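You operate a simulated robot arm through the tools that you are given. There is no shell and no other tool. Be economical: measure what you need, move in short steps, check, and stop when the job is done.

Carry out the task below with a simulated two-armed robot. There is one attempt and no reset: what you move stays moved.

Task
Open the right bench drawer, take the white spool from the top of the green table and leave it in the inside of the right bench drawer and shut the drawer again. Then put the orange spool on the top of the green table away on the rear shelf of the tool stand. The order counts. Set down upright: white spool, orange spool.

The check looks at the end state, three seconds after you hand in, the way a careful person would. Anything else that was tipped, shoved, dropped, spilled or broken makes it a failure.

Robot
Two 7-joint arms with two-finger parallel grippers on one trunk, on a base that drives. Base frame: it is fixed to the floor where the robot stands at the start and does not move with it; the origin is under the middle of the robot, x ahead of it, y to its left, z up; the surface under the hand at the start is at about z = 0.935. Units: m, degrees, N and s.
The left shoulder is at the start at [0.081, 0.182, 1.039], the right one opposite. With the tool pointing down near the work surface each hand reaches from about 0.1 to 0.74 m from the robot's upright axis, wherever it stands, measured 20 degrees to its own side. Places, roughly: inside of the right bench drawer [0.7, -0.2, 0.7]; orange spool [-1.75, -0.25, 0.75]; rear shelf of the tool stand (50x17 cm) [-3.34, 2.36, 0.96]; right bench drawer [0.7, -0.1, 0.7]; white spool [-2, -0.25, 0.75]. Payload 3.91 kg a hand.
The TCP of each hand is the grasp point between the finger pads, 0.03 m short of the fingertips. In the tool frame z runs along the fingers and y along their closing line. Largest opening 0.11 m; finger width 0.02, thickness 0.01; the body of the gripper, 0.048 by 0.112 m, starts 0.055 m behind the TCP.
Orientation is that of the tool frame in the base frame, as a unit quaternion [x, y, z, w]. With the fingers straight down and closing along the base's y, the tool's x points along the base's -x, its y along +y and its z along -z.

Tools
- The arms move only by the tool send_rows. It takes "left_moves", "right_moves" or both (then of equal length, played together; a hand with none holds still); each is a list of rows, each an object (a shift or turn left out is 0, a gripper value left out holds the last) with "xyz": the shift along the tool's x, y, z in m, a list of three; "dr": the turn, a rotation vector about the tool's x, y, z in degrees, a list of three. In form: [{"xyz": [x, y, z], "dr": [wx, wy, wz]}, ...]. A call has 1 to 12 rows; each row shifts and turns the commanded pose from where the row before left it, along the tool's axes as they then stand. "left_hand" and "right_hand" are, for a hand that has rows, the closure, from 0 (fully open) to 1 (shut), set as the call begins (left out, the last holds). A row lasts 0.2 s, in which the tool goes at most 0.05 m and 8.6 degrees; a call with a longer step from one row to the next is refused whole, and so is a gripper value outside its range. A pose out of reach is approached as far as the arm can. The call stops where the force on the tool passes 40 N (or 10 N more than at its start, if that is more) or the arm is blocked; 0.2 s more then pass. The fingers move at their own pace (about 0.072 m/s each) and stop on an object; they squeeze with about 33 N. The grip force told is the motor's: it shows also when the fingers shut on nothing. Time passes only in rows, and 0.2 s behind the last, so rows that do not move let the fingers close. It gives the time, the measured TCP pose, the force on the tool (base axes), the opening and the grip force at its end, in the units of the frame above (readings bear some noise), with the torque about the TCP (base axes, N m) and any sound that the robot's microphone picked up, and new pictures: "views" is both (left out), scene, wrist or none (wrist: the cameras of the hands that moved).
- Cameras (640 x 400 px; columns grow to the right, rows downward): "scene" is now at [0.2205, 0.0182, 1.2034]; the picture's right is [0.21, -0.98, 0.00], its down [-0.74, -0.16, -0.65] and it looks along [0.63, 0.14, -0.76] (base axes); focal length 214 px, centre (320, 200). "left" rides on the left gripper at [0.072, -0.017, -0.103] in its tool frame; the picture's right is [0.23, 0.97, 0.00], its down [-0.76, 0.18, -0.62] and it looks along [-0.61, 0.14, 0.78] (tool axes); focal length 222 px, centre (320, 200). "right" rides on the right gripper at [0.072, 0.017, -0.103] in its tool frame; the picture's right is [-0.23, 0.97, 0.00], its down [-0.76, -0.18, -0.62] and it looks along [-0.61, -0.14, 0.78] (tool axes); focal length 222 px, centre (320, 200). There is no depth. A picture from a camera that has moved, and an enlarged one, comes with that camera's place and axes in the base frame and with its lens.
- slide_trunk(by): slides the trunk up (or, below 0, down) by that many m; the arms and the scene camera ride with it, the base frame stays. It gives what a move gives, with no picture.
- steer(legs): drives the robot by 1 to 6 legs, each [ahead, left, turn to the left] in m, m and degrees, along the robot's own axes; the way and the turn of a leg run together, so that a leg with both is an arc; at most 1.5 m and 180 degrees a leg. The arms and the cameras ride along, it lands a little off, and it stops where it bumps. It gives what a move gives, and a new picture of the scene camera.
- pan_tilt(pan, tilt): turns the head with the scene camera to pan (to the left, within 80 degrees either way) and tilt (down, from -29 to 69), counted from straight ahead of the robot. It gives what a move gives, and a new picture of the scene camera.
- inspect(camera, box): a new picture of the part [left, top, right, bottom] of that camera's present view, enlarged. It takes no simulated time.
- hand_in(): hands the job in; it is judged then, once.

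Go step by step. Nothing tells you exact positions but the pictures and the camera data: compare them with the known pose of the tool, close in by small moves and look again before you grip or let go. The budget is 165 turns and 260 pictures, counting those below and the enlarged ones. Unless the task says otherwise, let go and move clear before handing in, and close with one line.

The tools are called after "Request:" by a JSON object that holds its "fn" and its "kwargs". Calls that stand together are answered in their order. send_rows: Moves the arms, as the interface text tells. Its arguments: {"type":"object","properties":{"left_moves":{"type":"array"},"left_hand":{"type":"number"},"right_moves":{"type":"array"},"right_hand":{"type":"number"},"views":{"type":"string","enum":["both","scene","wrist","none"]}},"required":[]} The other tools are called the same way: slide_trunk (by) slides the trunk up or down; steer (legs) drives the base; pan_tilt (pan, tilt) turns the head that bears the scene camera; inspect (camera, box) takes an enlarged picture of a part of a camera's view; hand_in () hands the job in.

At the start:

```text
t: 0.0
left_eef_pos: [0.4816, 0.3563, 0.9979]
left_ee_rot: [0.0, 1.0, 0.001, 0.0]
left_wrist_force: [0.1, 0.4, 1.3]
left_ft_torque: [-0.01, 0.04, 0.01]
left_opening: 0.1099
left_grip_force: 0.0
right_eef_pos: [0.4876, -0.0564, 1.0361]
right_ee_rot: [0.0, 1.0, 0.001, 0.0]
right_wrist_force: [-0.8, 0.3, -0.3]
right_ft_torque: [-0.04, -0.04, -0.03]
right_opening: 0.11
right_grip_force: 0.0
trunk travel left (down, up): [-0.3, 0.214]
robot x, y, heading: [-0.0, -0.0028, 0.2]
head pan, tilt: [12.1, 49.6]
```

scene: 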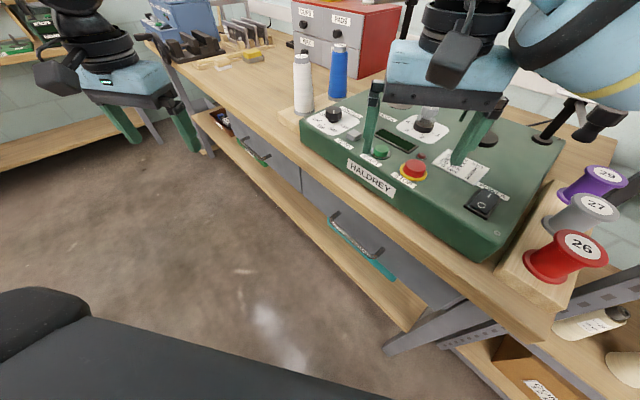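
right: 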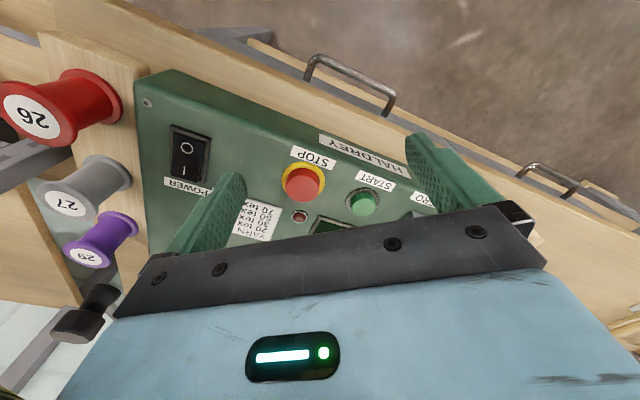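
left: 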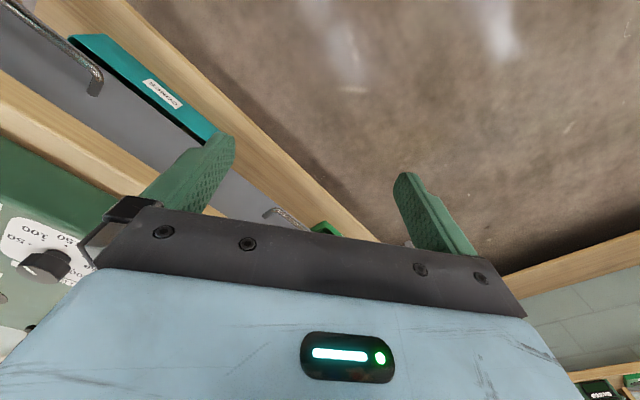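

I see a bench set at an angle to me, with two drawers and a machine on top. I'll look closer at the right drawer handle.

Request:
{"fn": "inspect", "kwargs": {"camera": "scene", "box": [200, 100, 480, 320]}}

Request:
{"fn": "pan_tilt", "kwargs": {"pan": -15, "tilt": 60}}

```text
1.82 times, centred on (340, 210) of scene
camera zoom: at [0.2205, 0.0182, 1.2034], right [0.21, -0.98, 0.0], down [-0.74, -0.16, -0.65], along [0.63, 0.14, -0.76], focal length 390 px, centre (284, 182)
```

zoom: 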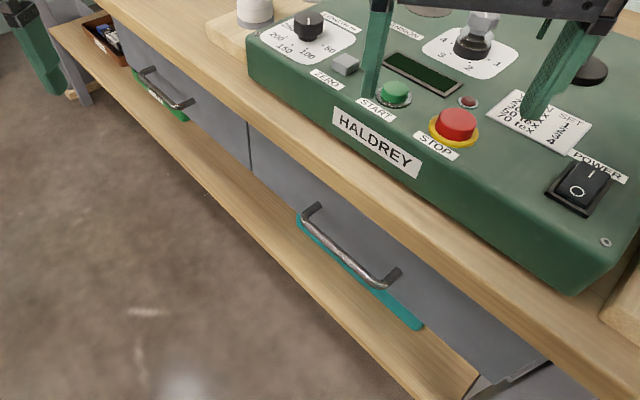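

```text
t: 0.9
left_eef_pos: [0.4811, 0.356, 0.9987]
left_ee_rot: [-0.001, 1.0, 0.0, 0.0]
left_wrist_force: [-0.6, 0.5, -0.4]
left_ft_torque: [-0.02, 0.02, 0.0]
left_opening: 0.1098
left_grip_force: 0.1
right_eef_pos: [0.4877, -0.0569, 1.0368]
right_ee_rot: [0.0, 1.0, 0.001, -0.001]
right_wrist_force: [0.3, 0.0, 0.2]
right_ft_torque: [0.04, 0.0, 0.0]
right_opening: 0.1101
right_grip_force: 0.1
trunk travel left (down, up): [-0.3, 0.214]
robot x, y, heading: [-0.0027, -0.0006, -0.3]
head pan, tilt: [-15.0, 60.0]
camera scene: at [0.2093, -0.0152, 1.1903], right [-0.26, -0.97, 0.0], down [-0.84, 0.22, -0.5], along [0.48, -0.13, -0.87], focal length 214 px, centre (320, 200)
```

scene: 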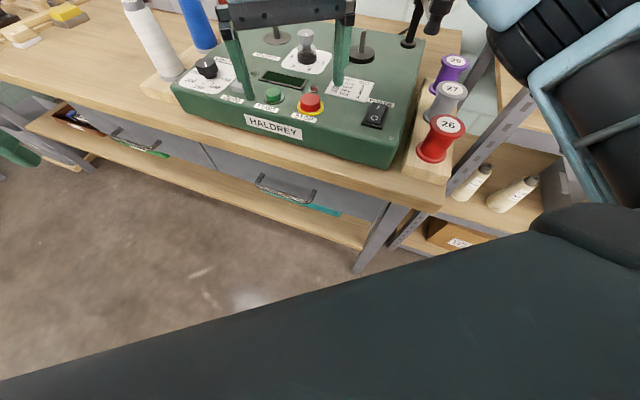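

The bench front seems turned about 35–40° to my right. I'll back off, square up to it, and then look again.

Request:
{"fn": "steer", "kwargs": {"legs": [[-0.4, 0.1, 0], [0, 0, -37]]}}

Request:
{"fn": "pan_tilt", "kwargs": {"pan": 0, "tilt": 35}}

```text
t: 5.2
left_eef_pos: [0.1925, 0.1024, 0.9982]
left_ee_rot: [0.308, 0.951, -0.001, 0.0]
left_wrist_force: [-0.3, 0.2, 0.3]
left_ft_torque: [0.0, 0.01, -0.03]
left_opening: 0.1099
left_grip_force: 0.1
right_eef_pos: [-0.0453, -0.2342, 1.0357]
right_ee_rot: [0.309, 0.951, -0.001, 0.002]
right_wrist_force: [0.3, 0.4, 0.0]
right_ft_torque: [0.0, -0.01, 0.01]
right_opening: 0.1098
right_grip_force: 0.1
trunk travel left (down, up): [-0.3, 0.214]
robot x, y, heading: [-0.4062, 0.0949, -36.1]
head pan, tilt: [-15.0, 60.0]
camera scene: at [-0.2461, -0.0381, 1.1903], right [-0.78, -0.63, 0.0], down [-0.55, 0.67, -0.5], along [0.31, -0.39, -0.87], focal length 214 px, centre (320, 200)
```

scene: 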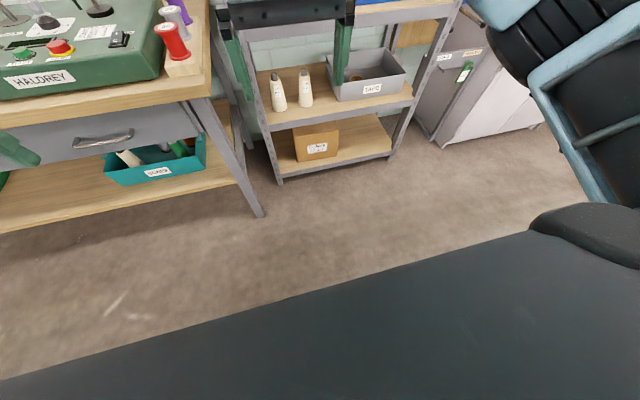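

```text
t: 6.1
left_eef_pos: [0.1927, 0.102, 0.997]
left_ee_rot: [0.309, 0.951, 0.0, 0.0]
left_wrist_force: [0.6, -1.5, -0.7]
left_ft_torque: [0.01, 0.0, -0.02]
left_opening: 0.1098
left_grip_force: 0.1
right_eef_pos: [-0.0442, -0.2351, 1.0365]
right_ee_rot: [0.309, 0.951, 0.0, 0.0]
right_wrist_force: [-0.6, 0.4, -0.1]
right_ft_torque: [-0.02, 0.0, 0.03]
right_opening: 0.1098
right_grip_force: 0.1
trunk travel left (down, up): [-0.3, 0.214]
robot x, y, heading: [-0.4081, 0.0959, -36.0]
head pan, tilt: [0.0, 35.0]
camera scene: at [-0.2168, -0.038, 1.2246], right [-0.59, -0.81, 0.0], down [-0.46, 0.34, -0.82], along [0.66, -0.48, -0.57], focal length 214 px, centre (320, 200)
```

scene: 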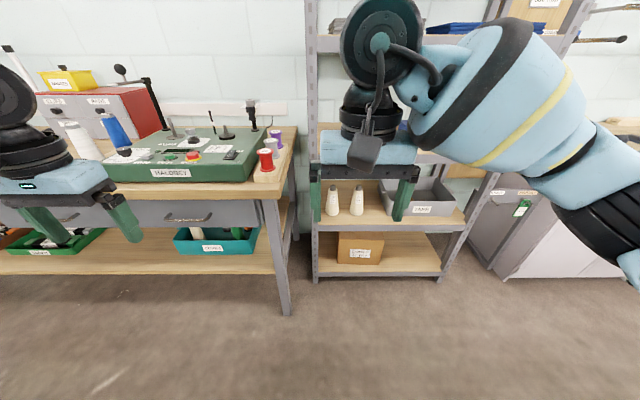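

The bench is square to me at about −36°. I take the right drawer handle to be near [0.51, 0.00, 0.755]. I'll shift left, lower the trunk, and turn the left hand so that it closes vertically across the bar.

Request:
{"fn": "steer", "kwargs": {"legs": [[0, 0.24, 0]]}}

Request:
{"fn": "slide_trunk", "kwargs": {"by": -0.15}}

Request:
{"fn": "send_rows", "kwargs": {"left_moves": [{"dr": [0, 0, 8.5]}, {"dr": [0, 0, 8.5]}, {"dr": [0, 0, 8.5]}, {"dr": [0, 0, 8.5]}, {"dr": [0, 0, 8.5]}, {"dr": [0, 0, 8.5]}, {"dr": [0, 0, 8.5]}, {"dr": [0, 0, 8.5]}, {"dr": [0, 0, 8.5]}, {"dr": [0, 0, 8.5]}, {"dr": [0, 0, 5]}], "views": "none"}}

Request:
{"fn": "send_rows", "kwargs": {"left_moves": [{"dr": [-8.5, 0, 0]}, {"dr": [-8.5, 0, 0]}, {"dr": [-8.5, 0, 0]}, {"dr": [-8.5, 0, 0]}, {"dr": [-8.5, 0, 0]}, {"dr": [-8.5, 0, 0]}, {"dr": [-8.5, 0, 0]}, {"dr": [-8.5, 0, 0]}], "views": "both"}}

```text
t: 8.9
left_eef_pos: [0.3362, 0.2948, 0.9985]
left_ee_rot: [0.312, 0.95, 0.0, 0.0]
left_wrist_force: [-0.4, 0.5, 0.1]
left_ft_torque: [0.03, 0.02, -0.03]
left_opening: 0.1098
left_grip_force: 0.1
right_eef_pos: [0.0983, -0.0402, 1.0353]
right_ee_rot: [0.312, 0.95, 0.0, -0.001]
right_wrist_force: [-0.4, -0.9, 0.4]
right_ft_torque: [-0.03, -0.03, 0.01]
right_opening: 0.11
right_grip_force: 0.0
trunk travel left (down, up): [-0.3, 0.214]
robot x, y, heading: [-0.2609, 0.2922, -36.3]
head pan, tilt: [0.0, 35.0]
camera scene: at [-0.0737, 0.1576, 1.2246], right [-0.59, -0.81, 0.0], down [-0.46, 0.34, -0.82], along [0.66, -0.49, -0.57], focal length 214 px, centre (320, 200)
```

scene: 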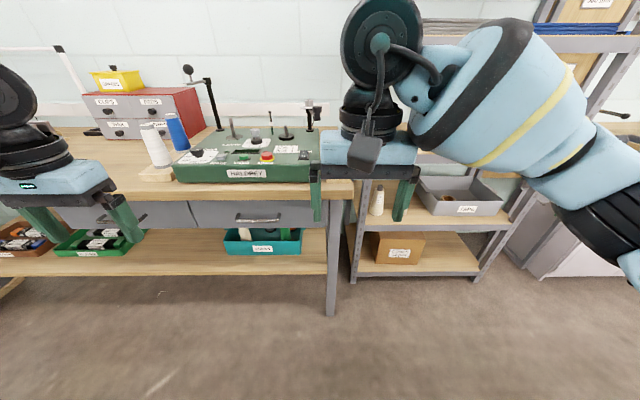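

```text
t: 10.6
left_eef_pos: [0.3359, 0.2956, 0.8487]
left_ee_rot: [0.312, 0.95, 0.0, 0.001]
left_wrist_force: [0.3, -0.4, -0.1]
left_ft_torque: [0.04, 0.0, 0.01]
left_opening: 0.11
left_grip_force: 0.1
right_eef_pos: [0.0968, -0.0411, 0.8867]
right_ee_rot: [0.312, 0.95, 0.0, 0.001]
right_wrist_force: [0.1, 0.4, -0.5]
right_ft_torque: [0.01, -0.05, 0.05]
right_opening: 0.11
right_grip_force: 0.1
trunk travel left (down, up): [-0.15, 0.364]
robot x, y, heading: [-0.261, 0.2938, -36.4]
head pan, tilt: [0.0, 35.0]
```

```text
t: 13.0
left_eef_pos: [0.3369, 0.2956, 0.8476]
left_ee_rot: [0.893, 0.45, 0.0, 0.0]
left_wrist_force: [0.0, -0.1, 0.9]
left_ft_torque: [-0.02, 0.0, 0.01]
left_opening: 0.1102
left_grip_force: 0.0
right_eef_pos: [0.0967, -0.0415, 0.8859]
right_ee_rot: [0.312, 0.95, 0.0, 0.0]
right_wrist_force: [-0.1, 0.3, -0.3]
right_ft_torque: [0.0, 0.0, 0.03]
right_opening: 0.1102
right_grip_force: 0.0
trunk travel left (down, up): [-0.15, 0.364]
robot x, y, heading: [-0.2607, 0.2947, -36.4]
head pan, tilt: [0.0, 35.0]
```

```text
t: 14.8
left_eef_pos: [0.3741, 0.2901, 0.8567]
left_ee_rot: [0.74, 0.373, 0.253, 0.5]
left_wrist_force: [0.5, 1.1, -0.8]
left_ft_torque: [-0.02, 0.02, -0.01]
left_opening: 0.1097
left_grip_force: 0.1
left hand out of reach, approached as far as the arm can: row 7, 8
right_eef_pos: [0.0972, -0.0402, 0.8857]
right_ee_rot: [0.313, 0.95, 0.0, 0.0]
right_wrist_force: [0.6, 0.0, -0.3]
right_ft_torque: [-0.04, -0.02, 0.03]
right_opening: 0.1098
right_grip_force: 0.0
trunk travel left (down, up): [-0.15, 0.364]
robot x, y, heading: [-0.2633, 0.2957, -36.1]
head pan, tilt: [0.0, 35.0]
camera scene: at [-0.0323, 0.127, 1.0612], right [-0.59, -0.81, 0.0], down [-0.46, 0.34, -0.82], along [0.66, -0.49, -0.57], focal length 214 px, centre (320, 200)
camera left: at [0.3341, 0.4092, 0.8803], right [0.43, -0.03, 0.9], down [-0.86, -0.31, 0.4], along [0.27, -0.95, -0.16], focal length 222 px, centre (320, 200)
```

scene: 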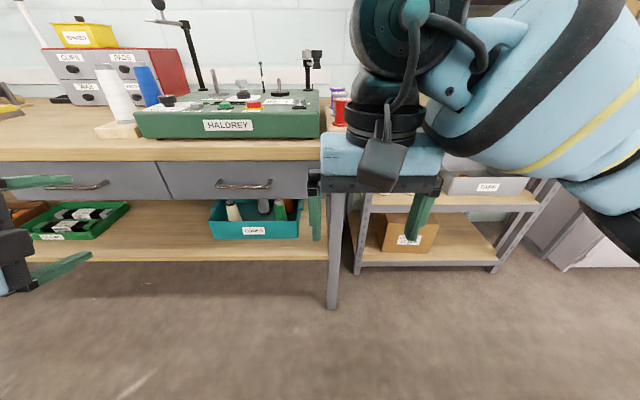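
left: 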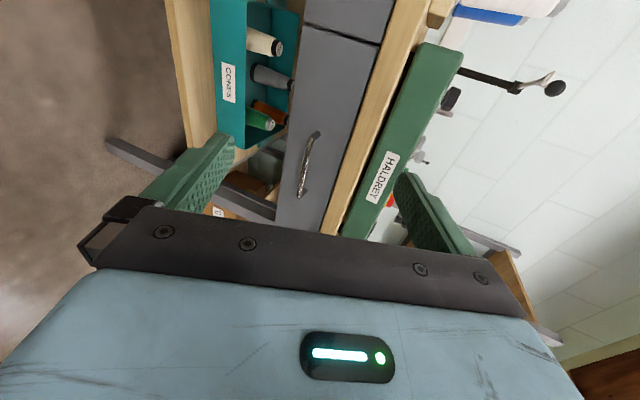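

The rays from four views agree on the handle at about [0.51, −0.008, 0.755]. The left hand points forward and 22° down, so I'll line it up sideways and in height first, away from the bench.

Request:
{"fn": "send_rows", "kwargs": {"left_moves": [{"xyz": [-0.04, -0.0235, 0.009]}, {"xyz": [-0.04, -0.0235, 0.009]}, {"xyz": [-0.04, -0.0235, 0.009]}, {"xyz": [-0.04, -0.0235, 0.009]}, {}]}}

```text
t: 16.0
left_eef_pos: [0.3092, 0.1483, 0.7604]
left_ee_rot: [0.74, 0.374, 0.252, 0.499]
left_wrist_force: [0.1, -0.1, 0.0]
left_ft_torque: [0.0, 0.0, 0.04]
left_opening: 0.1103
left_grip_force: 0.0
left hand out of reach, approached as far as the arm can: row 1, 2, 3
right_eef_pos: [0.0983, -0.0411, 0.8863]
right_ee_rot: [0.312, 0.95, -0.001, 0.001]
right_wrist_force: [0.0, -0.2, -0.7]
right_ft_torque: [-0.04, 0.01, 0.0]
right_opening: 0.11
right_grip_force: 0.1
trunk travel left (down, up): [-0.15, 0.364]
robot x, y, heading: [-0.2568, 0.2961, -36.5]
head pan, tilt: [0.0, 35.0]
camera scene: at [-0.0325, 0.1271, 1.0613], right [-0.59, -0.81, 0.0], down [-0.46, 0.34, -0.82], along [0.66, -0.49, -0.57], focal length 214 px, centre (320, 200)
camera left: at [0.2689, 0.2677, 0.7839], right [0.43, -0.03, 0.9], down [-0.86, -0.31, 0.4], along [0.27, -0.95, -0.16], focal length 222 px, centre (320, 200)
```

scene: 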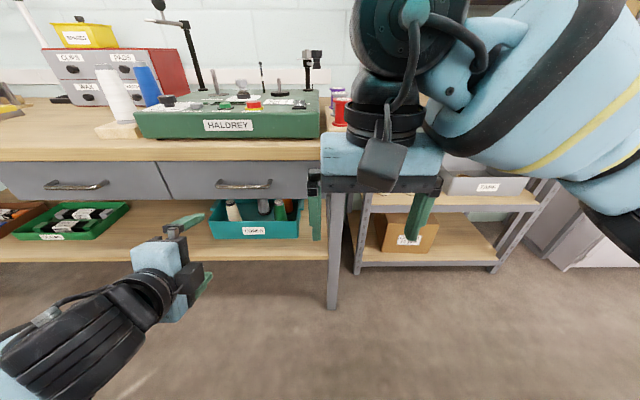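
left: 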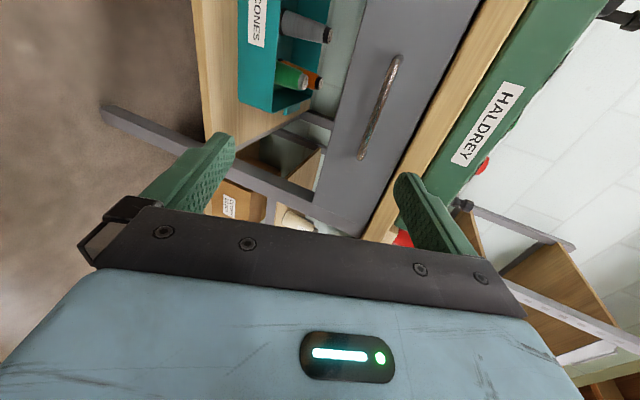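

The hand is lined up laterally, with the handle about 0.25 m ahead. I'll lift the right hand, narrow the left grip and drive forward.

Request:
{"fn": "send_rows", "kwargs": {"right_moves": [{"xyz": [0, 0, -0.04]}, {"xyz": [0, 0, -0.04]}, {"xyz": [0, 0, -0.04]}, {}], "left_moves": [{}, {}, {}, {}], "left_hand": 0.4, "views": "none"}}

Request:
{"fn": "steer", "kwargs": {"legs": [[0.19, 0, 0]]}}

Request:
{"fn": "send_rows", "kwargs": {"left_moves": [{}], "views": "wrist"}}

```text
t: 17.0
left_eef_pos: [0.3095, 0.1496, 0.7606]
left_ee_rot: [0.74, 0.374, 0.253, 0.499]
left_wrist_force: [0.4, 0.7, 0.9]
left_ft_torque: [-0.02, 0.02, 0.0]
left_opening: 0.0658
left_grip_force: 0.1
right_eef_pos: [0.0982, -0.0412, 1.0037]
right_ee_rot: [0.311, 0.95, 0.0, 0.001]
right_wrist_force: [0.7, 0.0, 0.4]
right_ft_torque: [0.0, 0.0, 0.03]
right_opening: 0.1101
right_grip_force: 0.0
trunk travel left (down, up): [-0.15, 0.364]
robot x, y, heading: [-0.2571, 0.2915, -36.5]
head pan, tilt: [0.0, 35.0]
```

```text
t: 18.5
left_eef_pos: [0.4569, 0.041, 0.7606]
left_ee_rot: [0.74, 0.374, 0.253, 0.498]
left_wrist_force: [0.3, -0.4, -0.3]
left_ft_torque: [-0.02, 0.03, 0.0]
left_opening: 0.066
left_grip_force: 0.1
right_eef_pos: [0.2468, -0.1497, 1.0048]
right_ee_rot: [0.312, 0.95, 0.0, 0.0]
right_wrist_force: [0.1, 0.1, -0.3]
right_ft_torque: [0.04, 0.04, -0.02]
right_opening: 0.1098
right_grip_force: 0.1
trunk travel left (down, up): [-0.15, 0.364]
robot x, y, heading: [-0.1154, 0.1879, -36.2]
head pan, tilt: [0.0, 35.0]
camera scene: at [0.1157, 0.0183, 1.061], right [-0.59, -0.81, 0.0], down [-0.46, 0.34, -0.82], along [0.66, -0.48, -0.57], focal length 214 px, centre (320, 200)
```

scene: 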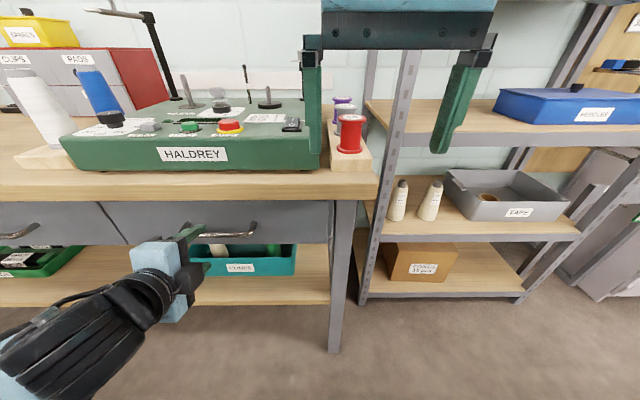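

```text
t: 18.9
left_eef_pos: [0.457, 0.0414, 0.7606]
left_ee_rot: [0.74, 0.374, 0.252, 0.499]
left_wrist_force: [-0.5, 0.8, 0.0]
left_ft_torque: [0.03, -0.02, -0.03]
left_opening: 0.066
left_grip_force: 0.0
right_eef_pos: [0.2474, -0.1488, 1.0038]
right_ee_rot: [0.312, 0.95, -0.001, 0.001]
right_wrist_force: [-0.4, -1.0, 0.4]
right_ft_torque: [0.02, 0.02, -0.03]
right_opening: 0.1097
right_grip_force: 0.1
trunk travel left (down, up): [-0.15, 0.364]
robot x, y, heading: [-0.1135, 0.1815, -36.6]
head pan, tilt: [0.0, 35.0]
camera left: at [0.4167, 0.1598, 0.7839], right [0.43, -0.03, 0.9], down [-0.86, -0.31, 0.4], along [0.27, -0.95, -0.16], focal length 222 px, centre (320, 200)
```

left: 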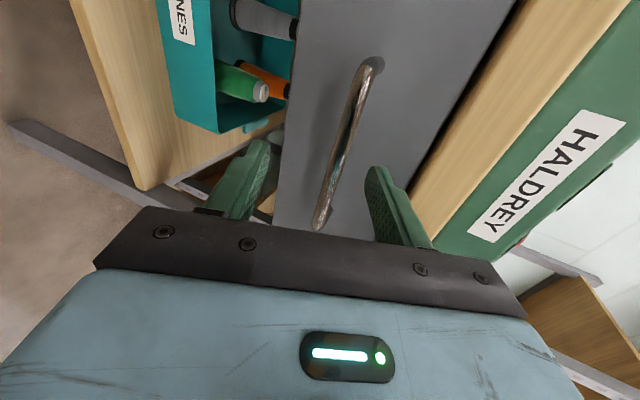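

The bar lies in line between the fingers, about 0.06 m ahead. I'll move straight forward by 0.055 m and look.

Request:
{"fn": "send_rows", "kwargs": {"left_moves": [{"xyz": [0, 0.007, 0.017]}, {"xyz": [0, 0.007, 0.017]}, {"xyz": [0, 0.0065, 0.017]}, {}], "views": "wrist"}}

```text
t: 19.7
left_eef_pos: [0.4908, 0.0147, 0.7644]
left_ee_rot: [0.738, 0.373, 0.253, 0.502]
left_wrist_force: [-16.9, 15.4, 1.7]
left_ft_torque: [-0.47, -0.54, 0.26]
left_opening: 0.0623
left_grip_force: 0.0
right_eef_pos: [0.2472, -0.1472, 1.0036]
right_ee_rot: [0.31, 0.951, -0.001, 0.001]
right_wrist_force: [0.0, -0.6, 0.4]
right_ft_torque: [0.0, 0.01, -0.01]
right_opening: 0.11
right_grip_force: 0.1
trunk travel left (down, up): [-0.15, 0.364]
robot x, y, heading: [-0.1162, 0.1861, -36.2]
head pan, tilt: [0.0, 35.0]
stopped in row 3 (left hand): the force on the tool passed its limit at 56 N (the readings are from after the stop); the commanded pose is now the measured one
camera left: at [0.4507, 0.1345, 0.7862], right [0.43, -0.03, 0.9], down [-0.86, -0.31, 0.4], along [0.27, -0.95, -0.16], focal length 222 px, centre (320, 200)
```

left: 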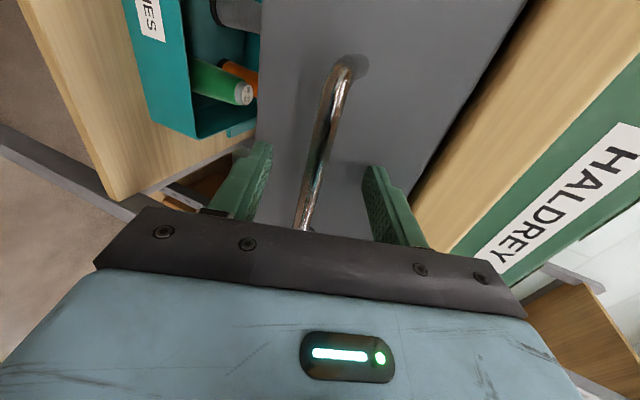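

The fingertips touched the drawer face and the bar is between the fingers. I'll back off a few millimetres and close.

Request:
{"fn": "send_rows", "kwargs": {"left_moves": [{"xyz": [0, -0.0015, -0.004]}, {}, {}, {}, {}], "left_hand": 1, "views": "wrist"}}

```text
t: 20.9
left_eef_pos: [0.49, 0.0167, 0.7598]
left_ee_rot: [0.741, 0.375, 0.25, 0.498]
left_wrist_force: [-6.5, 2.0, -19.1]
left_ft_torque: [0.35, 0.01, 0.5]
left_opening: 0.0119
left_grip_force: 44.7
right_eef_pos: [0.2479, -0.1499, 1.0032]
right_ee_rot: [0.312, 0.95, 0.0, -0.001]
right_wrist_force: [-0.2, -0.2, 0.8]
right_ft_torque: [-0.01, -0.03, 0.0]
right_opening: 0.1102
right_grip_force: 0.0
trunk travel left (down, up): [-0.15, 0.364]
robot x, y, heading: [-0.117, 0.184, -35.9]
head pan, tilt: [0.0, 35.0]
camera left: at [0.4496, 0.1354, 0.7839], right [0.43, -0.03, 0.9], down [-0.86, -0.31, 0.4], along [0.27, -0.95, -0.16], focal length 222 px, centre (320, 200)
```

left: 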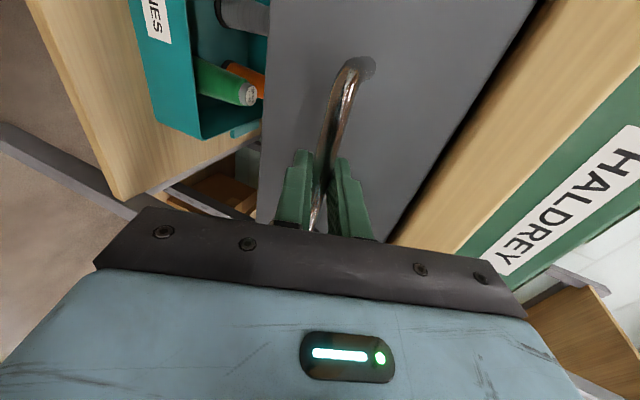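

I have the bar. I'll ease the hand down a little and pull by driving back.

Request:
{"fn": "send_rows", "kwargs": {"left_moves": [{"xyz": [0, -0.0045, 0.002]}, {}], "views": "none"}}

Request:
{"fn": "steer", "kwargs": {"legs": [[-0.12, 0, 0]]}}

```text
t: 21.5
left_eef_pos: [0.4906, 0.0162, 0.7597]
left_ee_rot: [0.737, 0.373, 0.254, 0.503]
left_wrist_force: [-7.3, 5.2, -0.2]
left_ft_torque: [0.0, 0.05, -0.38]
left_opening: 0.0117
left_grip_force: 44.8
right_eef_pos: [0.2454, -0.1486, 1.0047]
right_ee_rot: [0.312, 0.95, 0.0, 0.0]
right_wrist_force: [-0.5, 1.3, 0.1]
right_ft_torque: [-0.02, 0.03, 0.01]
right_opening: 0.1098
right_grip_force: 0.1
trunk travel left (down, up): [-0.15, 0.364]
robot x, y, heading: [-0.112, 0.1827, -36.1]
head pan, tilt: [0.0, 35.0]
```

```text
t: 22.7
left_eef_pos: [0.3921, 0.0861, 0.7595]
left_ee_rot: [0.738, 0.373, 0.253, 0.502]
left_wrist_force: [-5.8, -10.6, 14.7]
left_ft_torque: [-0.19, -0.19, -0.33]
left_opening: 0.0119
left_grip_force: 44.7
right_eef_pos: [0.1514, -0.0798, 1.0045]
right_ee_rot: [0.311, 0.95, 0.0, 0.001]
right_wrist_force: [0.1, 0.7, 0.7]
right_ft_torque: [0.02, 0.0, -0.01]
right_opening: 0.1098
right_grip_force: 0.1
trunk travel left (down, up): [-0.15, 0.364]
robot x, y, heading: [-0.2078, 0.256, -36.0]
head pan, tilt: [0.0, 35.0]
camera scene: at [0.0183, 0.089, 1.0617], right [-0.59, -0.81, 0.0], down [-0.46, 0.34, -0.82], along [0.66, -0.48, -0.57], focal length 214 px, centre (320, 200)
```

scene: 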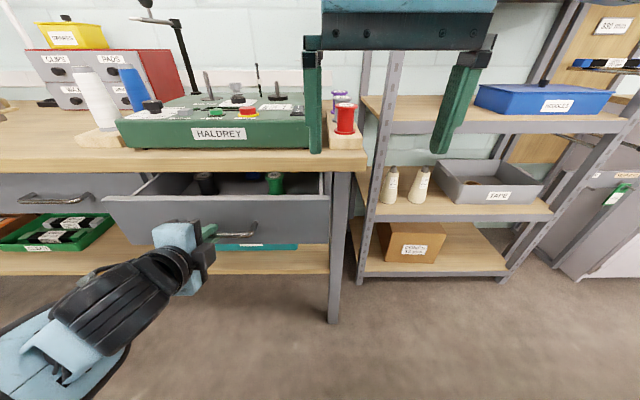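

The drawer is sliding open and holds a dark spool and a green spool. I'll pull further.

Request:
{"fn": "steer", "kwargs": {"legs": [[-0.1, 0, 0]]}}

```text
t: 23.9
left_eef_pos: [0.3119, 0.1462, 0.7589]
left_ee_rot: [0.738, 0.372, 0.251, 0.503]
left_wrist_force: [-2.7, -6.2, 7.6]
left_ft_torque: [-0.11, -0.21, -0.16]
left_opening: 0.0117
left_grip_force: 45.1
right_eef_pos: [0.0689, -0.0192, 1.005]
right_ee_rot: [0.312, 0.95, 0.0, 0.0]
right_wrist_force: [0.6, -0.3, 0.2]
right_ft_torque: [-0.01, -0.02, 0.04]
right_opening: 0.11
right_grip_force: 0.0
trunk travel left (down, up): [-0.15, 0.364]
robot x, y, heading: [-0.2903, 0.3149, -36.2]
head pan, tilt: [0.0, 35.0]
camera scene: at [-0.0628, 0.1487, 1.0615], right [-0.59, -0.81, 0.0], down [-0.46, 0.34, -0.82], along [0.66, -0.48, -0.57], focal length 214 px, centre (320, 200)
```

scene: 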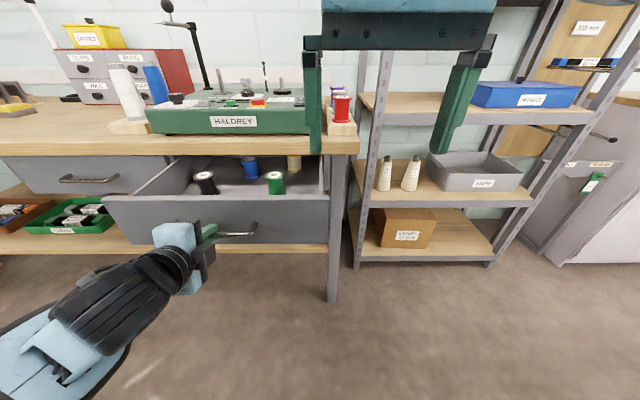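

Request:
{"fn": "steer", "kwargs": {"legs": [[-0.06, 0, 0]]}}

Request:
{"fn": "inspect", "kwargs": {"camera": "scene", "box": [90, 120, 370, 270]}}

```text
t: 24.9
left_eef_pos: [0.2633, 0.1808, 0.7599]
left_ee_rot: [0.738, 0.372, 0.252, 0.504]
left_wrist_force: [1.6, -0.4, 3.0]
left_ft_torque: [0.03, -0.19, 0.17]
left_opening: 0.0119
left_grip_force: 44.8
right_eef_pos: [0.0198, 0.0152, 1.0029]
right_ee_rot: [0.312, 0.95, -0.001, 0.001]
right_wrist_force: [-0.2, 0.3, -0.5]
right_ft_torque: [0.02, -0.02, -0.01]
right_opening: 0.1101
right_grip_force: 0.1
trunk travel left (down, up): [-0.15, 0.364]
robot x, y, heading: [-0.3405, 0.3524, -36.1]
head pan, tilt: [0.0, 35.0]
camera scene: at [-0.1111, 0.1842, 1.0614], right [-0.59, -0.81, 0.0], down [-0.46, 0.34, -0.82], along [0.66, -0.49, -0.57], focal length 214 px, centre (320, 200)
```

scene: 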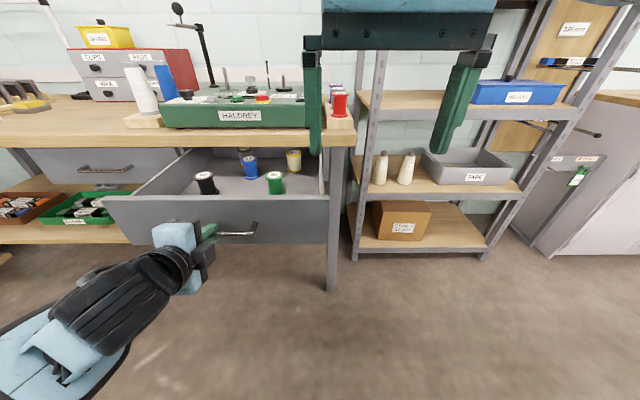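

```text
2.29 times, centred on (230, 195) of scene
camera zoom: at [-0.1111, 0.1842, 1.0614], right [-0.59, -0.81, 0.0], down [-0.46, 0.34, -0.82], along [0.66, -0.49, -0.57], focal length 490 px, centre (526, 211)
```

zoom: 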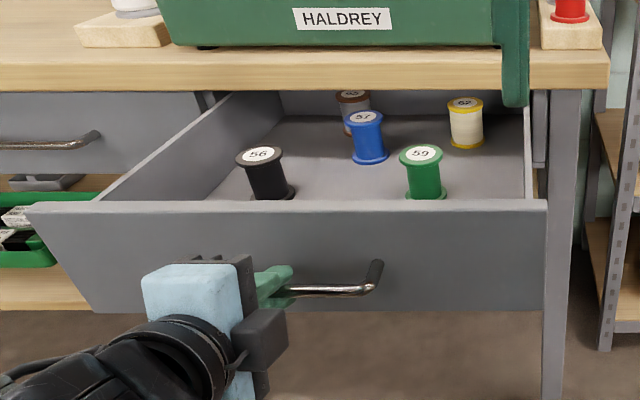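

The drawer is open by about 0.28 m, with free floor between the spools. I'll let go, back away and survey for the green table.

Request:
{"fn": "send_rows", "kwargs": {"left_moves": [{}, {}, {}], "left_hand": 0.3, "views": "none"}}

Request:
{"fn": "steer", "kwargs": {"legs": [[-0.3, 0, 0]]}}

Request:
{"fn": "pan_tilt", "kwargs": {"pan": -80, "tilt": 20}}

Request:
{"fn": "pan_tilt", "kwargs": {"pan": 80, "tilt": 20}}

```text
t: 25.7
left_eef_pos: [0.2637, 0.1796, 0.7604]
left_ee_rot: [0.737, 0.372, 0.252, 0.505]
left_wrist_force: [-0.6, 0.2, -0.5]
left_ft_torque: [-0.01, 0.02, 0.0]
left_opening: 0.0766
left_grip_force: 0.0
right_eef_pos: [0.0208, 0.0149, 1.0031]
right_ee_rot: [0.313, 0.95, 0.0, 0.001]
right_wrist_force: [1.0, 0.5, 0.0]
right_ft_torque: [0.02, 0.01, 0.01]
right_opening: 0.1101
right_grip_force: 0.1
trunk travel left (down, up): [-0.15, 0.364]
robot x, y, heading: [-0.3384, 0.3488, -36.5]
head pan, tilt: [0.0, 35.0]
```

```text
t: 26.8
left_eef_pos: [0.2268, 0.2096, 0.7544]
left_ee_rot: [0.74, 0.375, 0.25, 0.5]
left_wrist_force: [-1.1, 0.4, 0.8]
left_ft_torque: [-0.02, -0.01, 0.01]
left_opening: 0.0773
left_grip_force: 0.1
right_eef_pos: [-0.0129, 0.0432, 1.0]
right_ee_rot: [0.31, 0.951, 0.001, -0.002]
right_wrist_force: [-0.3, 0.1, -1.0]
right_ft_torque: [0.02, 0.0, 0.0]
right_opening: 0.1099
right_grip_force: 0.1
trunk travel left (down, up): [-0.15, 0.364]
robot x, y, heading: [-0.3814, 0.3806, -36.2]
head pan, tilt: [0.0, 35.0]
stopped in leg 1: the robot was blocked; the commanded pose is now the measured one
camera scene: at [-0.1462, 0.2118, 1.0592], right [-0.59, -0.81, 0.0], down [-0.47, 0.34, -0.81], along [0.66, -0.48, -0.58], focal length 214 px, centre (320, 200)
```

scene: 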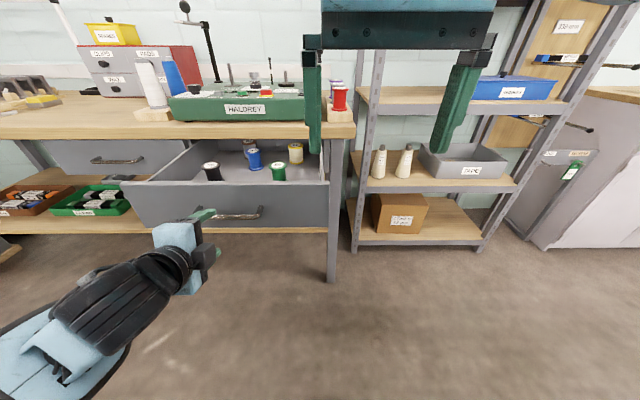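

```text
t: 28.3
left_eef_pos: [0.2265, 0.2084, 0.7531]
left_ee_rot: [0.741, 0.374, 0.25, 0.499]
left_wrist_force: [0.2, -1.1, -1.1]
left_ft_torque: [0.02, 0.01, 0.01]
left_opening: 0.0771
left_grip_force: 0.0
right_eef_pos: [-0.0152, 0.0435, 0.9997]
right_ee_rot: [0.311, 0.951, 0.002, -0.004]
right_wrist_force: [0.2, 0.6, -0.2]
right_ft_torque: [0.0, 0.03, 0.01]
right_opening: 0.1099
right_grip_force: 0.2
trunk travel left (down, up): [-0.15, 0.364]
robot x, y, heading: [-0.384, 0.383, -36.0]
head pan, tilt: [-80.0, 20.0]
camera scene: at [-0.258, 0.1796, 1.083], right [-0.9, 0.44, 0.01], down [0.14, 0.31, -0.94], along [-0.42, -0.84, -0.34], focal length 214 px, centre (320, 200)
```

scene: 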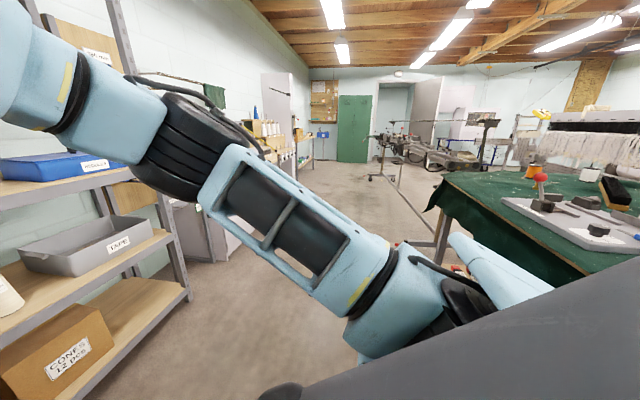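

```text
t: 30.8
left_eef_pos: [0.2254, 0.2089, 0.7536]
left_ee_rot: [0.74, 0.374, 0.25, 0.499]
left_wrist_force: [0.6, -0.1, 0.5]
left_ft_torque: [0.0, 0.0, 0.01]
left_opening: 0.077
left_grip_force: 0.1
right_eef_pos: [-0.014, 0.043, 0.9992]
right_ee_rot: [0.311, 0.95, 0.001, -0.004]
right_wrist_force: [0.4, 0.2, 0.2]
right_ft_torque: [-0.03, -0.01, 0.03]
right_opening: 0.1101
right_grip_force: 0.0
trunk travel left (down, up): [-0.15, 0.364]
robot x, y, heading: [-0.3863, 0.3838, -36.2]
head pan, tilt: [80.0, 20.0]
camera scene: at [-0.1494, 0.3273, 1.0829], right [0.69, -0.72, -0.01], down [-0.25, -0.23, -0.94], along [0.68, 0.65, -0.34], focal length 214 px, centre (320, 200)
```

scene: 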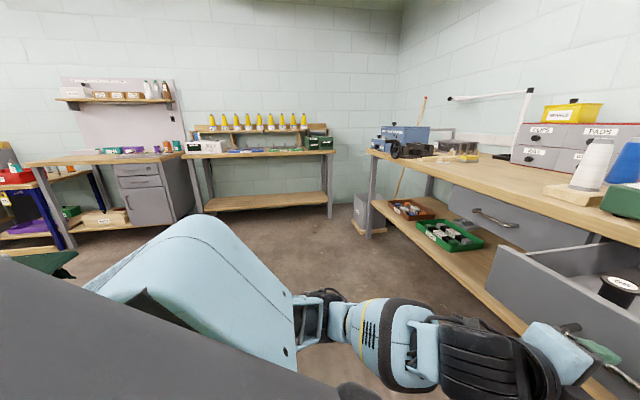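

Backing stopped against the green table right behind me, and the spools sit near its far right end. I'll pull the left hand back from the handle, point it down again, and move along the aisle to the right.

Request:
{"fn": "send_rows", "kwargs": {"left_moves": [{"xyz": [0, -0.015, -0.037]}, {"xyz": [0, -0.015, -0.037]}, {"dr": [8.5, 0, 0]}, {"dr": [8.5, 0, 0]}, {"dr": [8.5, 0, 0]}, {"dr": [8.5, 0, 0]}, {"dr": [8.5, 0, 0]}, {"dr": [8.5, 0, 0]}, {"dr": [8.5, 0, 0]}, {"dr": [8.5, 0, 0]}], "views": "wrist"}}

Request:
{"fn": "send_rows", "kwargs": {"left_moves": [{"xyz": [0, 0, -0.04], "dr": [0, 0, -8.5]}, {"xyz": [0, 0, -0.04], "dr": [0, 0, -8.5]}, {"xyz": [0, 0, -0.04], "dr": [0, 0, -8.5]}, {"xyz": [0, 0, -0.04], "dr": [0, 0, -8.5]}, {"xyz": [0, 0, -0.04], "dr": [0, 0, -8.5]}, {"xyz": [0, 0, -0.03], "dr": [0, 0, -8.5]}, {"dr": [0, 0, -8.5]}, {"dr": [0, 0, -8.5]}, {"dr": [0, 0, -8.5]}, {"dr": [0, 0, -8.5]}, {"dr": [0, 0, -5]}], "views": "none"}}

Request:
{"fn": "pan_tilt", "kwargs": {"pan": -80, "tilt": 35}}

```text
t: 33.0
left_eef_pos: [0.1844, 0.2335, 0.7446]
left_ee_rot: [0.893, 0.45, -0.002, -0.001]
left_wrist_force: [0.0, 0.4, 1.2]
left_ft_torque: [0.03, -0.02, 0.02]
left_opening: 0.077
left_grip_force: 0.0
left hand out of reach, approached as far as the arm can: row 2
right_eef_pos: [-0.0139, 0.0429, 0.9997]
right_ee_rot: [0.311, 0.95, 0.001, -0.004]
right_wrist_force: [0.1, 0.4, -0.4]
right_ft_torque: [-0.03, 0.01, -0.02]
right_opening: 0.1101
right_grip_force: 0.1
trunk travel left (down, up): [-0.15, 0.364]
robot x, y, heading: [-0.386, 0.3817, -36.3]
head pan, tilt: [80.0, 20.0]
camera left: at [0.2135, 0.3024, 0.8487], right [0.92, -0.4, 0.0], down [-0.31, -0.72, 0.62], along [-0.25, -0.57, -0.78], focal length 222 px, centre (320, 200)
```

left: 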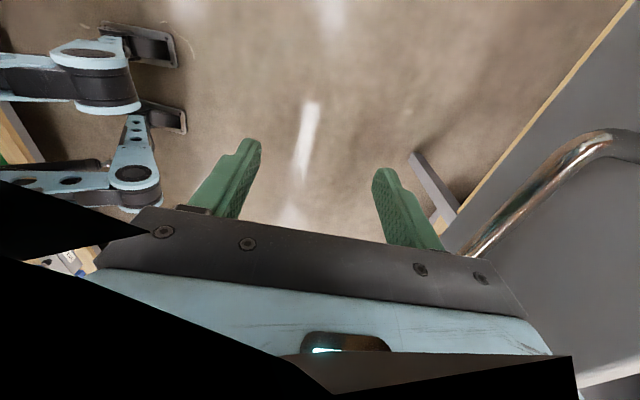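

```text
t: 35.4
left_eef_pos: [0.1856, 0.2339, 0.9747]
left_ee_rot: [0.311, 0.95, -0.001, -0.001]
left_wrist_force: [-0.3, 0.8, -0.6]
left_ft_torque: [0.03, 0.01, 0.0]
left_opening: 0.077
left_grip_force: 0.0
right_eef_pos: [-0.0141, 0.0429, 0.9989]
right_ee_rot: [0.311, 0.95, 0.002, -0.004]
right_wrist_force: [0.3, -0.2, 0.3]
right_ft_torque: [-0.01, 0.0, -0.01]
right_opening: 0.11
right_grip_force: 0.0
trunk travel left (down, up): [-0.15, 0.364]
robot x, y, heading: [-0.3816, 0.3823, -36.5]
head pan, tilt: [80.0, 20.0]
```

```text
t: 37.8
left_eef_pos: [0.1846, 0.2343, 0.9751]
left_ee_rot: [0.313, 0.95, -0.001, -0.002]
left_wrist_force: [-0.4, 0.0, -0.2]
left_ft_torque: [0.0, 0.01, -0.01]
left_opening: 0.0772
left_grip_force: 0.2
right_eef_pos: [-0.0152, 0.0434, 0.9996]
right_ee_rot: [0.31, 0.951, 0.001, -0.004]
right_wrist_force: [0.1, 0.9, -0.4]
right_ft_torque: [0.01, -0.01, 0.04]
right_opening: 0.1101
right_grip_force: 0.1
trunk travel left (down, up): [-0.15, 0.364]
robot x, y, heading: [-0.3826, 0.3807, -36.1]
head pan, tilt: [-80.0, 35.0]
camera scene: at [-0.2558, 0.184, 1.0591], right [-0.9, 0.44, 0.01], down [0.25, 0.52, -0.82], along [-0.37, -0.73, -0.57], focal length 214 px, centre (320, 200)
```

scene: 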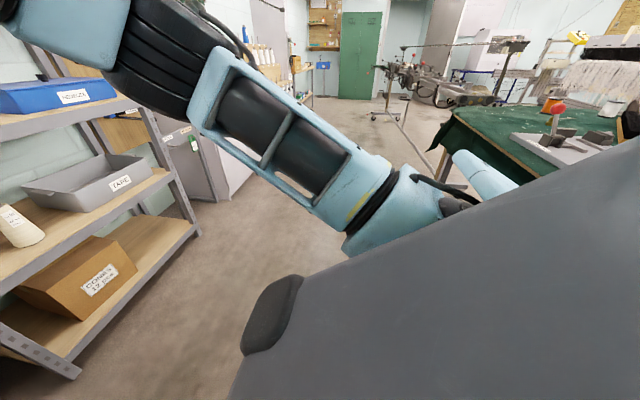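

The aisle to the right is clear. I'll come a little off the table and strafe right.

Request:
{"fn": "steer", "kwargs": {"legs": [[0.05, 0, 0], [0, -1.1, 0]]}}

Request:
{"fn": "pan_tilt", "kwargs": {"pan": -80, "tilt": 25}}

```text
t: 48.4
left_eef_pos: [-0.4203, -0.6844, 0.9789]
left_ee_rot: [0.296, 0.955, -0.002, 0.003]
left_wrist_force: [0.1, -0.4, -0.3]
left_ft_torque: [0.0, -0.04, 0.0]
left_opening: 0.077
left_grip_force: 0.1
right_eef_pos: [-0.614, -0.8818, 1.0033]
right_ee_rot: [0.294, 0.956, 0.0, 0.0]
right_wrist_force: [0.1, 0.5, 0.6]
right_ft_torque: [0.0, 0.0, -0.02]
right_opening: 0.1101
right_grip_force: 0.0
trunk travel left (down, up): [-0.15, 0.364]
robot x, y, heading: [-0.9855, -0.5626, -34.1]
head pan, tilt: [-80.0, 35.0]
camera scene: at [-0.8609, -0.7502, 1.0612], right [-0.91, 0.41, 0.0], down [0.23, 0.52, -0.82], along [-0.33, -0.75, -0.57], focal length 214 px, centre (320, 200)
```

scene: 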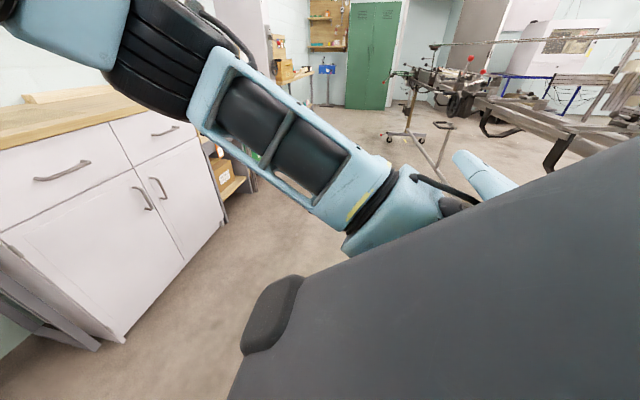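

```text
t: 49.2
left_eef_pos: [-0.4209, -0.6839, 0.9797]
left_ee_rot: [0.296, 0.955, -0.003, 0.004]
left_wrist_force: [0.2, -0.7, -0.2]
left_ft_torque: [-0.01, -0.01, 0.01]
left_opening: 0.0772
left_grip_force: 0.0
right_eef_pos: [-0.6151, -0.8821, 1.0054]
right_ee_rot: [0.294, 0.956, 0.0, 0.001]
right_wrist_force: [0.4, 0.8, 0.3]
right_ft_torque: [0.05, -0.02, 0.01]
right_opening: 0.1099
right_grip_force: 0.1
trunk travel left (down, up): [-0.15, 0.364]
robot x, y, heading: [-0.9871, -0.5599, -34.0]
head pan, tilt: [-80.0, 25.0]
camera scene: at [-0.8625, -0.7539, 1.0769], right [-0.91, 0.41, 0.0], down [0.17, 0.39, -0.91], along [-0.37, -0.83, -0.42], focal length 214 px, centre (320, 200)
```

scene: 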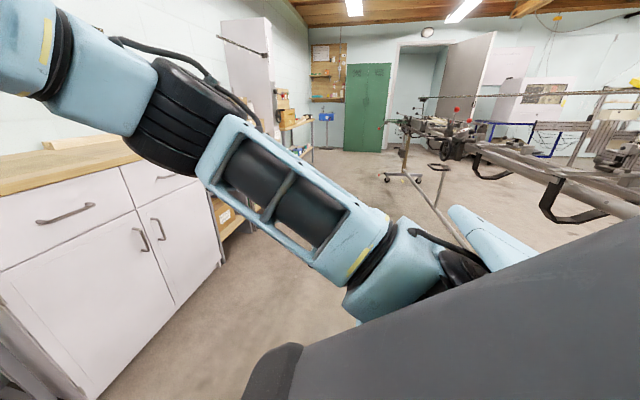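

I'm near the table end. I'll go a bit further right and then turn left to face the table's end.

Request:
{"fn": "steer", "kwargs": {"legs": [[0.03, -0.8, -2]]}}

Request:
{"fn": "steer", "kwargs": {"legs": [[0, 0, 120]]}}

Request:
{"fn": "pan_tilt", "kwargs": {"pan": 30, "tilt": 35}}

```text
t: 56.4
left_eef_pos: [-0.8412, -1.3547, 0.9787]
left_ee_rot: [0.302, 0.953, -0.003, 0.003]
left_wrist_force: [0.1, 0.1, 0.3]
left_ft_torque: [-0.02, -0.02, -0.01]
left_opening: 0.077
left_grip_force: 0.1
right_eef_pos: [-1.0377, -1.5512, 1.0048]
right_ee_rot: [0.3, 0.954, 0.0, 0.001]
right_wrist_force: [-0.5, -0.1, -0.7]
right_ft_torque: [0.0, -0.01, -0.01]
right_opening: 0.11
right_grip_force: 0.0
trunk travel left (down, up): [-0.15, 0.364]
robot x, y, heading: [-1.4074, -1.2247, -34.6]
head pan, tilt: [-80.0, 25.0]
camera scene: at [-1.2833, -1.4192, 1.077], right [-0.91, 0.42, 0.0], down [0.18, 0.38, -0.91], along [-0.38, -0.82, -0.42], focal length 214 px, centre (320, 200)
```

scene: 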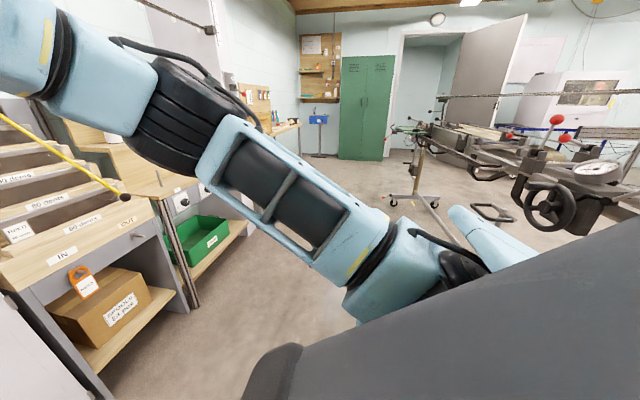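

```text
t: 61.9
left_eef_pos: [-1.5847, -0.6734, 0.9798]
left_ee_rot: [-0.68, 0.733, 0.002, 0.004]
left_wrist_force: [0.3, 0.4, -0.4]
left_ft_torque: [0.0, 0.0, 0.02]
left_opening: 0.0773
left_grip_force: 0.0
right_eef_pos: [-1.3163, -0.7413, 1.0037]
right_ee_rot: [-0.683, 0.731, 0.001, 0.0]
right_wrist_force: [0.0, 0.2, 0.2]
right_ft_torque: [0.0, 0.01, 0.01]
right_opening: 0.11
right_grip_force: 0.1
trunk travel left (down, up): [-0.15, 0.364]
robot x, y, heading: [-1.4075, -1.2263, 86.3]
head pan, tilt: [-80.0, 25.0]
camera scene: at [-1.3008, -1.0171, 1.077], right [0.11, -0.99, 0.0], down [-0.42, -0.04, -0.91], along [0.9, 0.1, -0.42], focal length 214 px, centre (320, 200)
```

scene: 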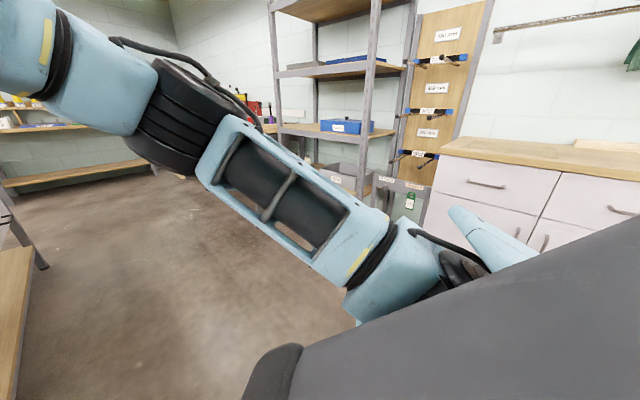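

```text
t: 63.8
left_eef_pos: [-1.5842, -0.6744, 0.9809]
left_ee_rot: [-0.681, 0.732, 0.002, 0.005]
left_wrist_force: [0.5, 0.2, -1.1]
left_ft_torque: [-0.02, 0.01, -0.03]
left_opening: 0.0771
left_grip_force: 0.1
right_eef_pos: [-1.3155, -0.7412, 1.0037]
right_ee_rot: [-0.683, 0.73, 0.001, 0.0]
right_wrist_force: [0.3, 0.2, 0.1]
right_ft_torque: [0.01, 0.01, 0.01]
right_opening: 0.1101
right_grip_force: 0.0
trunk travel left (down, up): [-0.15, 0.364]
robot x, y, heading: [-1.4062, -1.2212, 86.3]
head pan, tilt: [30.0, 35.0]
camera scene: at [-1.4311, -0.9478, 1.0612], right [0.9, 0.44, 0.0], down [0.25, -0.52, -0.82], along [-0.36, 0.74, -0.57], focal length 214 px, centre (320, 200)
```

scene: 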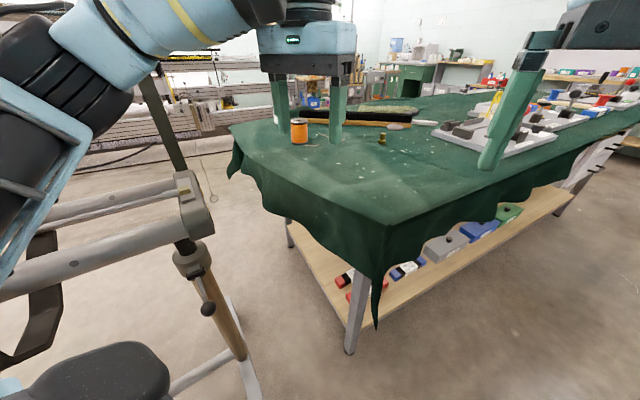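

The orange spool stands near the table's end, but a loom frame leaves only about 0.4 m beyond that end. I'll raise the trunk and look for the white spool with the left hand out of the way.

Request:
{"fn": "slide_trunk", "kwargs": {"by": 0.3}}

Request:
{"fn": "pan_tilt", "kwargs": {"pan": 15, "tilt": 40}}

Request:
{"fn": "pan_tilt", "kwargs": {"pan": 50, "tilt": 40}}

```text
t: 66.8
left_eef_pos: [-1.5843, -0.6727, 1.2796]
left_ee_rot: [-0.681, 0.732, 0.001, 0.004]
left_wrist_force: [0.3, -0.2, -0.2]
left_ft_torque: [0.02, 0.0, -0.04]
left_opening: 0.077
left_grip_force: 0.1
right_eef_pos: [-1.3163, -0.7407, 1.3046]
right_ee_rot: [-0.683, 0.731, 0.001, 0.001]
right_wrist_force: [0.2, 0.5, -1.0]
right_ft_torque: [-0.01, 0.01, 0.01]
right_opening: 0.1101
right_grip_force: 0.0
trunk travel left (down, up): [-0.45, 0.064]
robot x, y, heading: [-1.4053, -1.2289, 85.9]
head pan, tilt: [30.0, 35.0]
```

```text
t: 67.5
left_eef_pos: [-1.5838, -0.6731, 1.2802]
left_ee_rot: [-0.68, 0.733, 0.002, 0.004]
left_wrist_force: [0.1, 0.2, -0.6]
left_ft_torque: [0.01, 0.0, 0.04]
left_opening: 0.0774
left_grip_force: 0.2
right_eef_pos: [-1.3161, -0.7401, 1.3038]
right_ee_rot: [-0.682, 0.731, 0.001, 0.001]
right_wrist_force: [-0.1, -0.2, 0.2]
right_ft_torque: [0.03, -0.05, 0.0]
right_opening: 0.1102
right_grip_force: 0.0
trunk travel left (down, up): [-0.45, 0.064]
robot x, y, heading: [-1.4056, -1.2242, 86.1]
head pan, tilt: [15.0, 40.0]
camera scene: at [-1.4165, -1.0558, 1.3822], right [0.98, 0.19, 0.0], down [0.12, -0.63, -0.77], along [-0.15, 0.75, -0.64], focal length 214 px, centre (320, 200)
```

scene: 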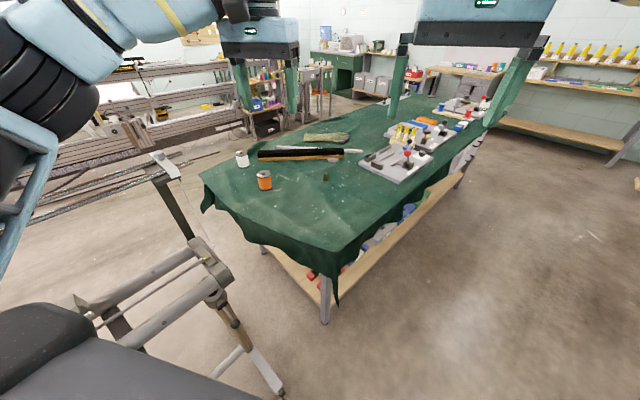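

```text
t: 68.5
left_eef_pos: [-1.5846, -0.6744, 1.2809]
left_ee_rot: [-0.681, 0.733, 0.001, 0.005]
left_wrist_force: [0.8, -0.3, 0.2]
left_ft_torque: [-0.03, -0.01, 0.0]
left_opening: 0.0769
left_grip_force: 0.0
right_eef_pos: [-1.3151, -0.7409, 1.3051]
right_ee_rot: [-0.683, 0.73, 0.001, 0.001]
right_wrist_force: [1.1, 0.6, 0.0]
right_ft_torque: [-0.01, -0.04, 0.02]
right_opening: 0.1098
right_grip_force: 0.0
trunk travel left (down, up): [-0.45, 0.064]
robot x, y, heading: [-1.4027, -1.2243, 86.0]
head pan, tilt: [50.0, 40.0]
camera scene: at [-1.4612, -1.0801, 1.3822], right [0.69, 0.72, 0.0], down [0.46, -0.45, -0.77], along [-0.55, 0.53, -0.64], focal length 214 px, centre (320, 200)
```

scene: 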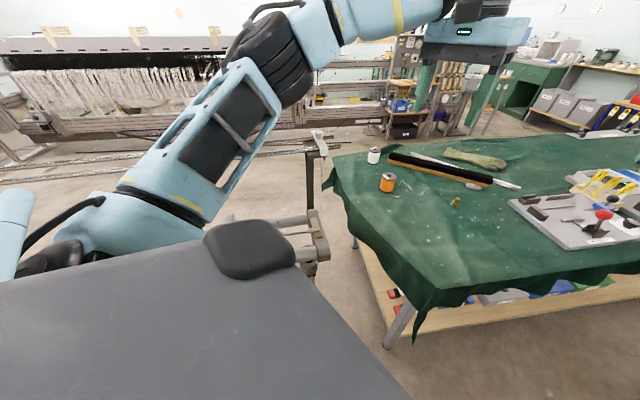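

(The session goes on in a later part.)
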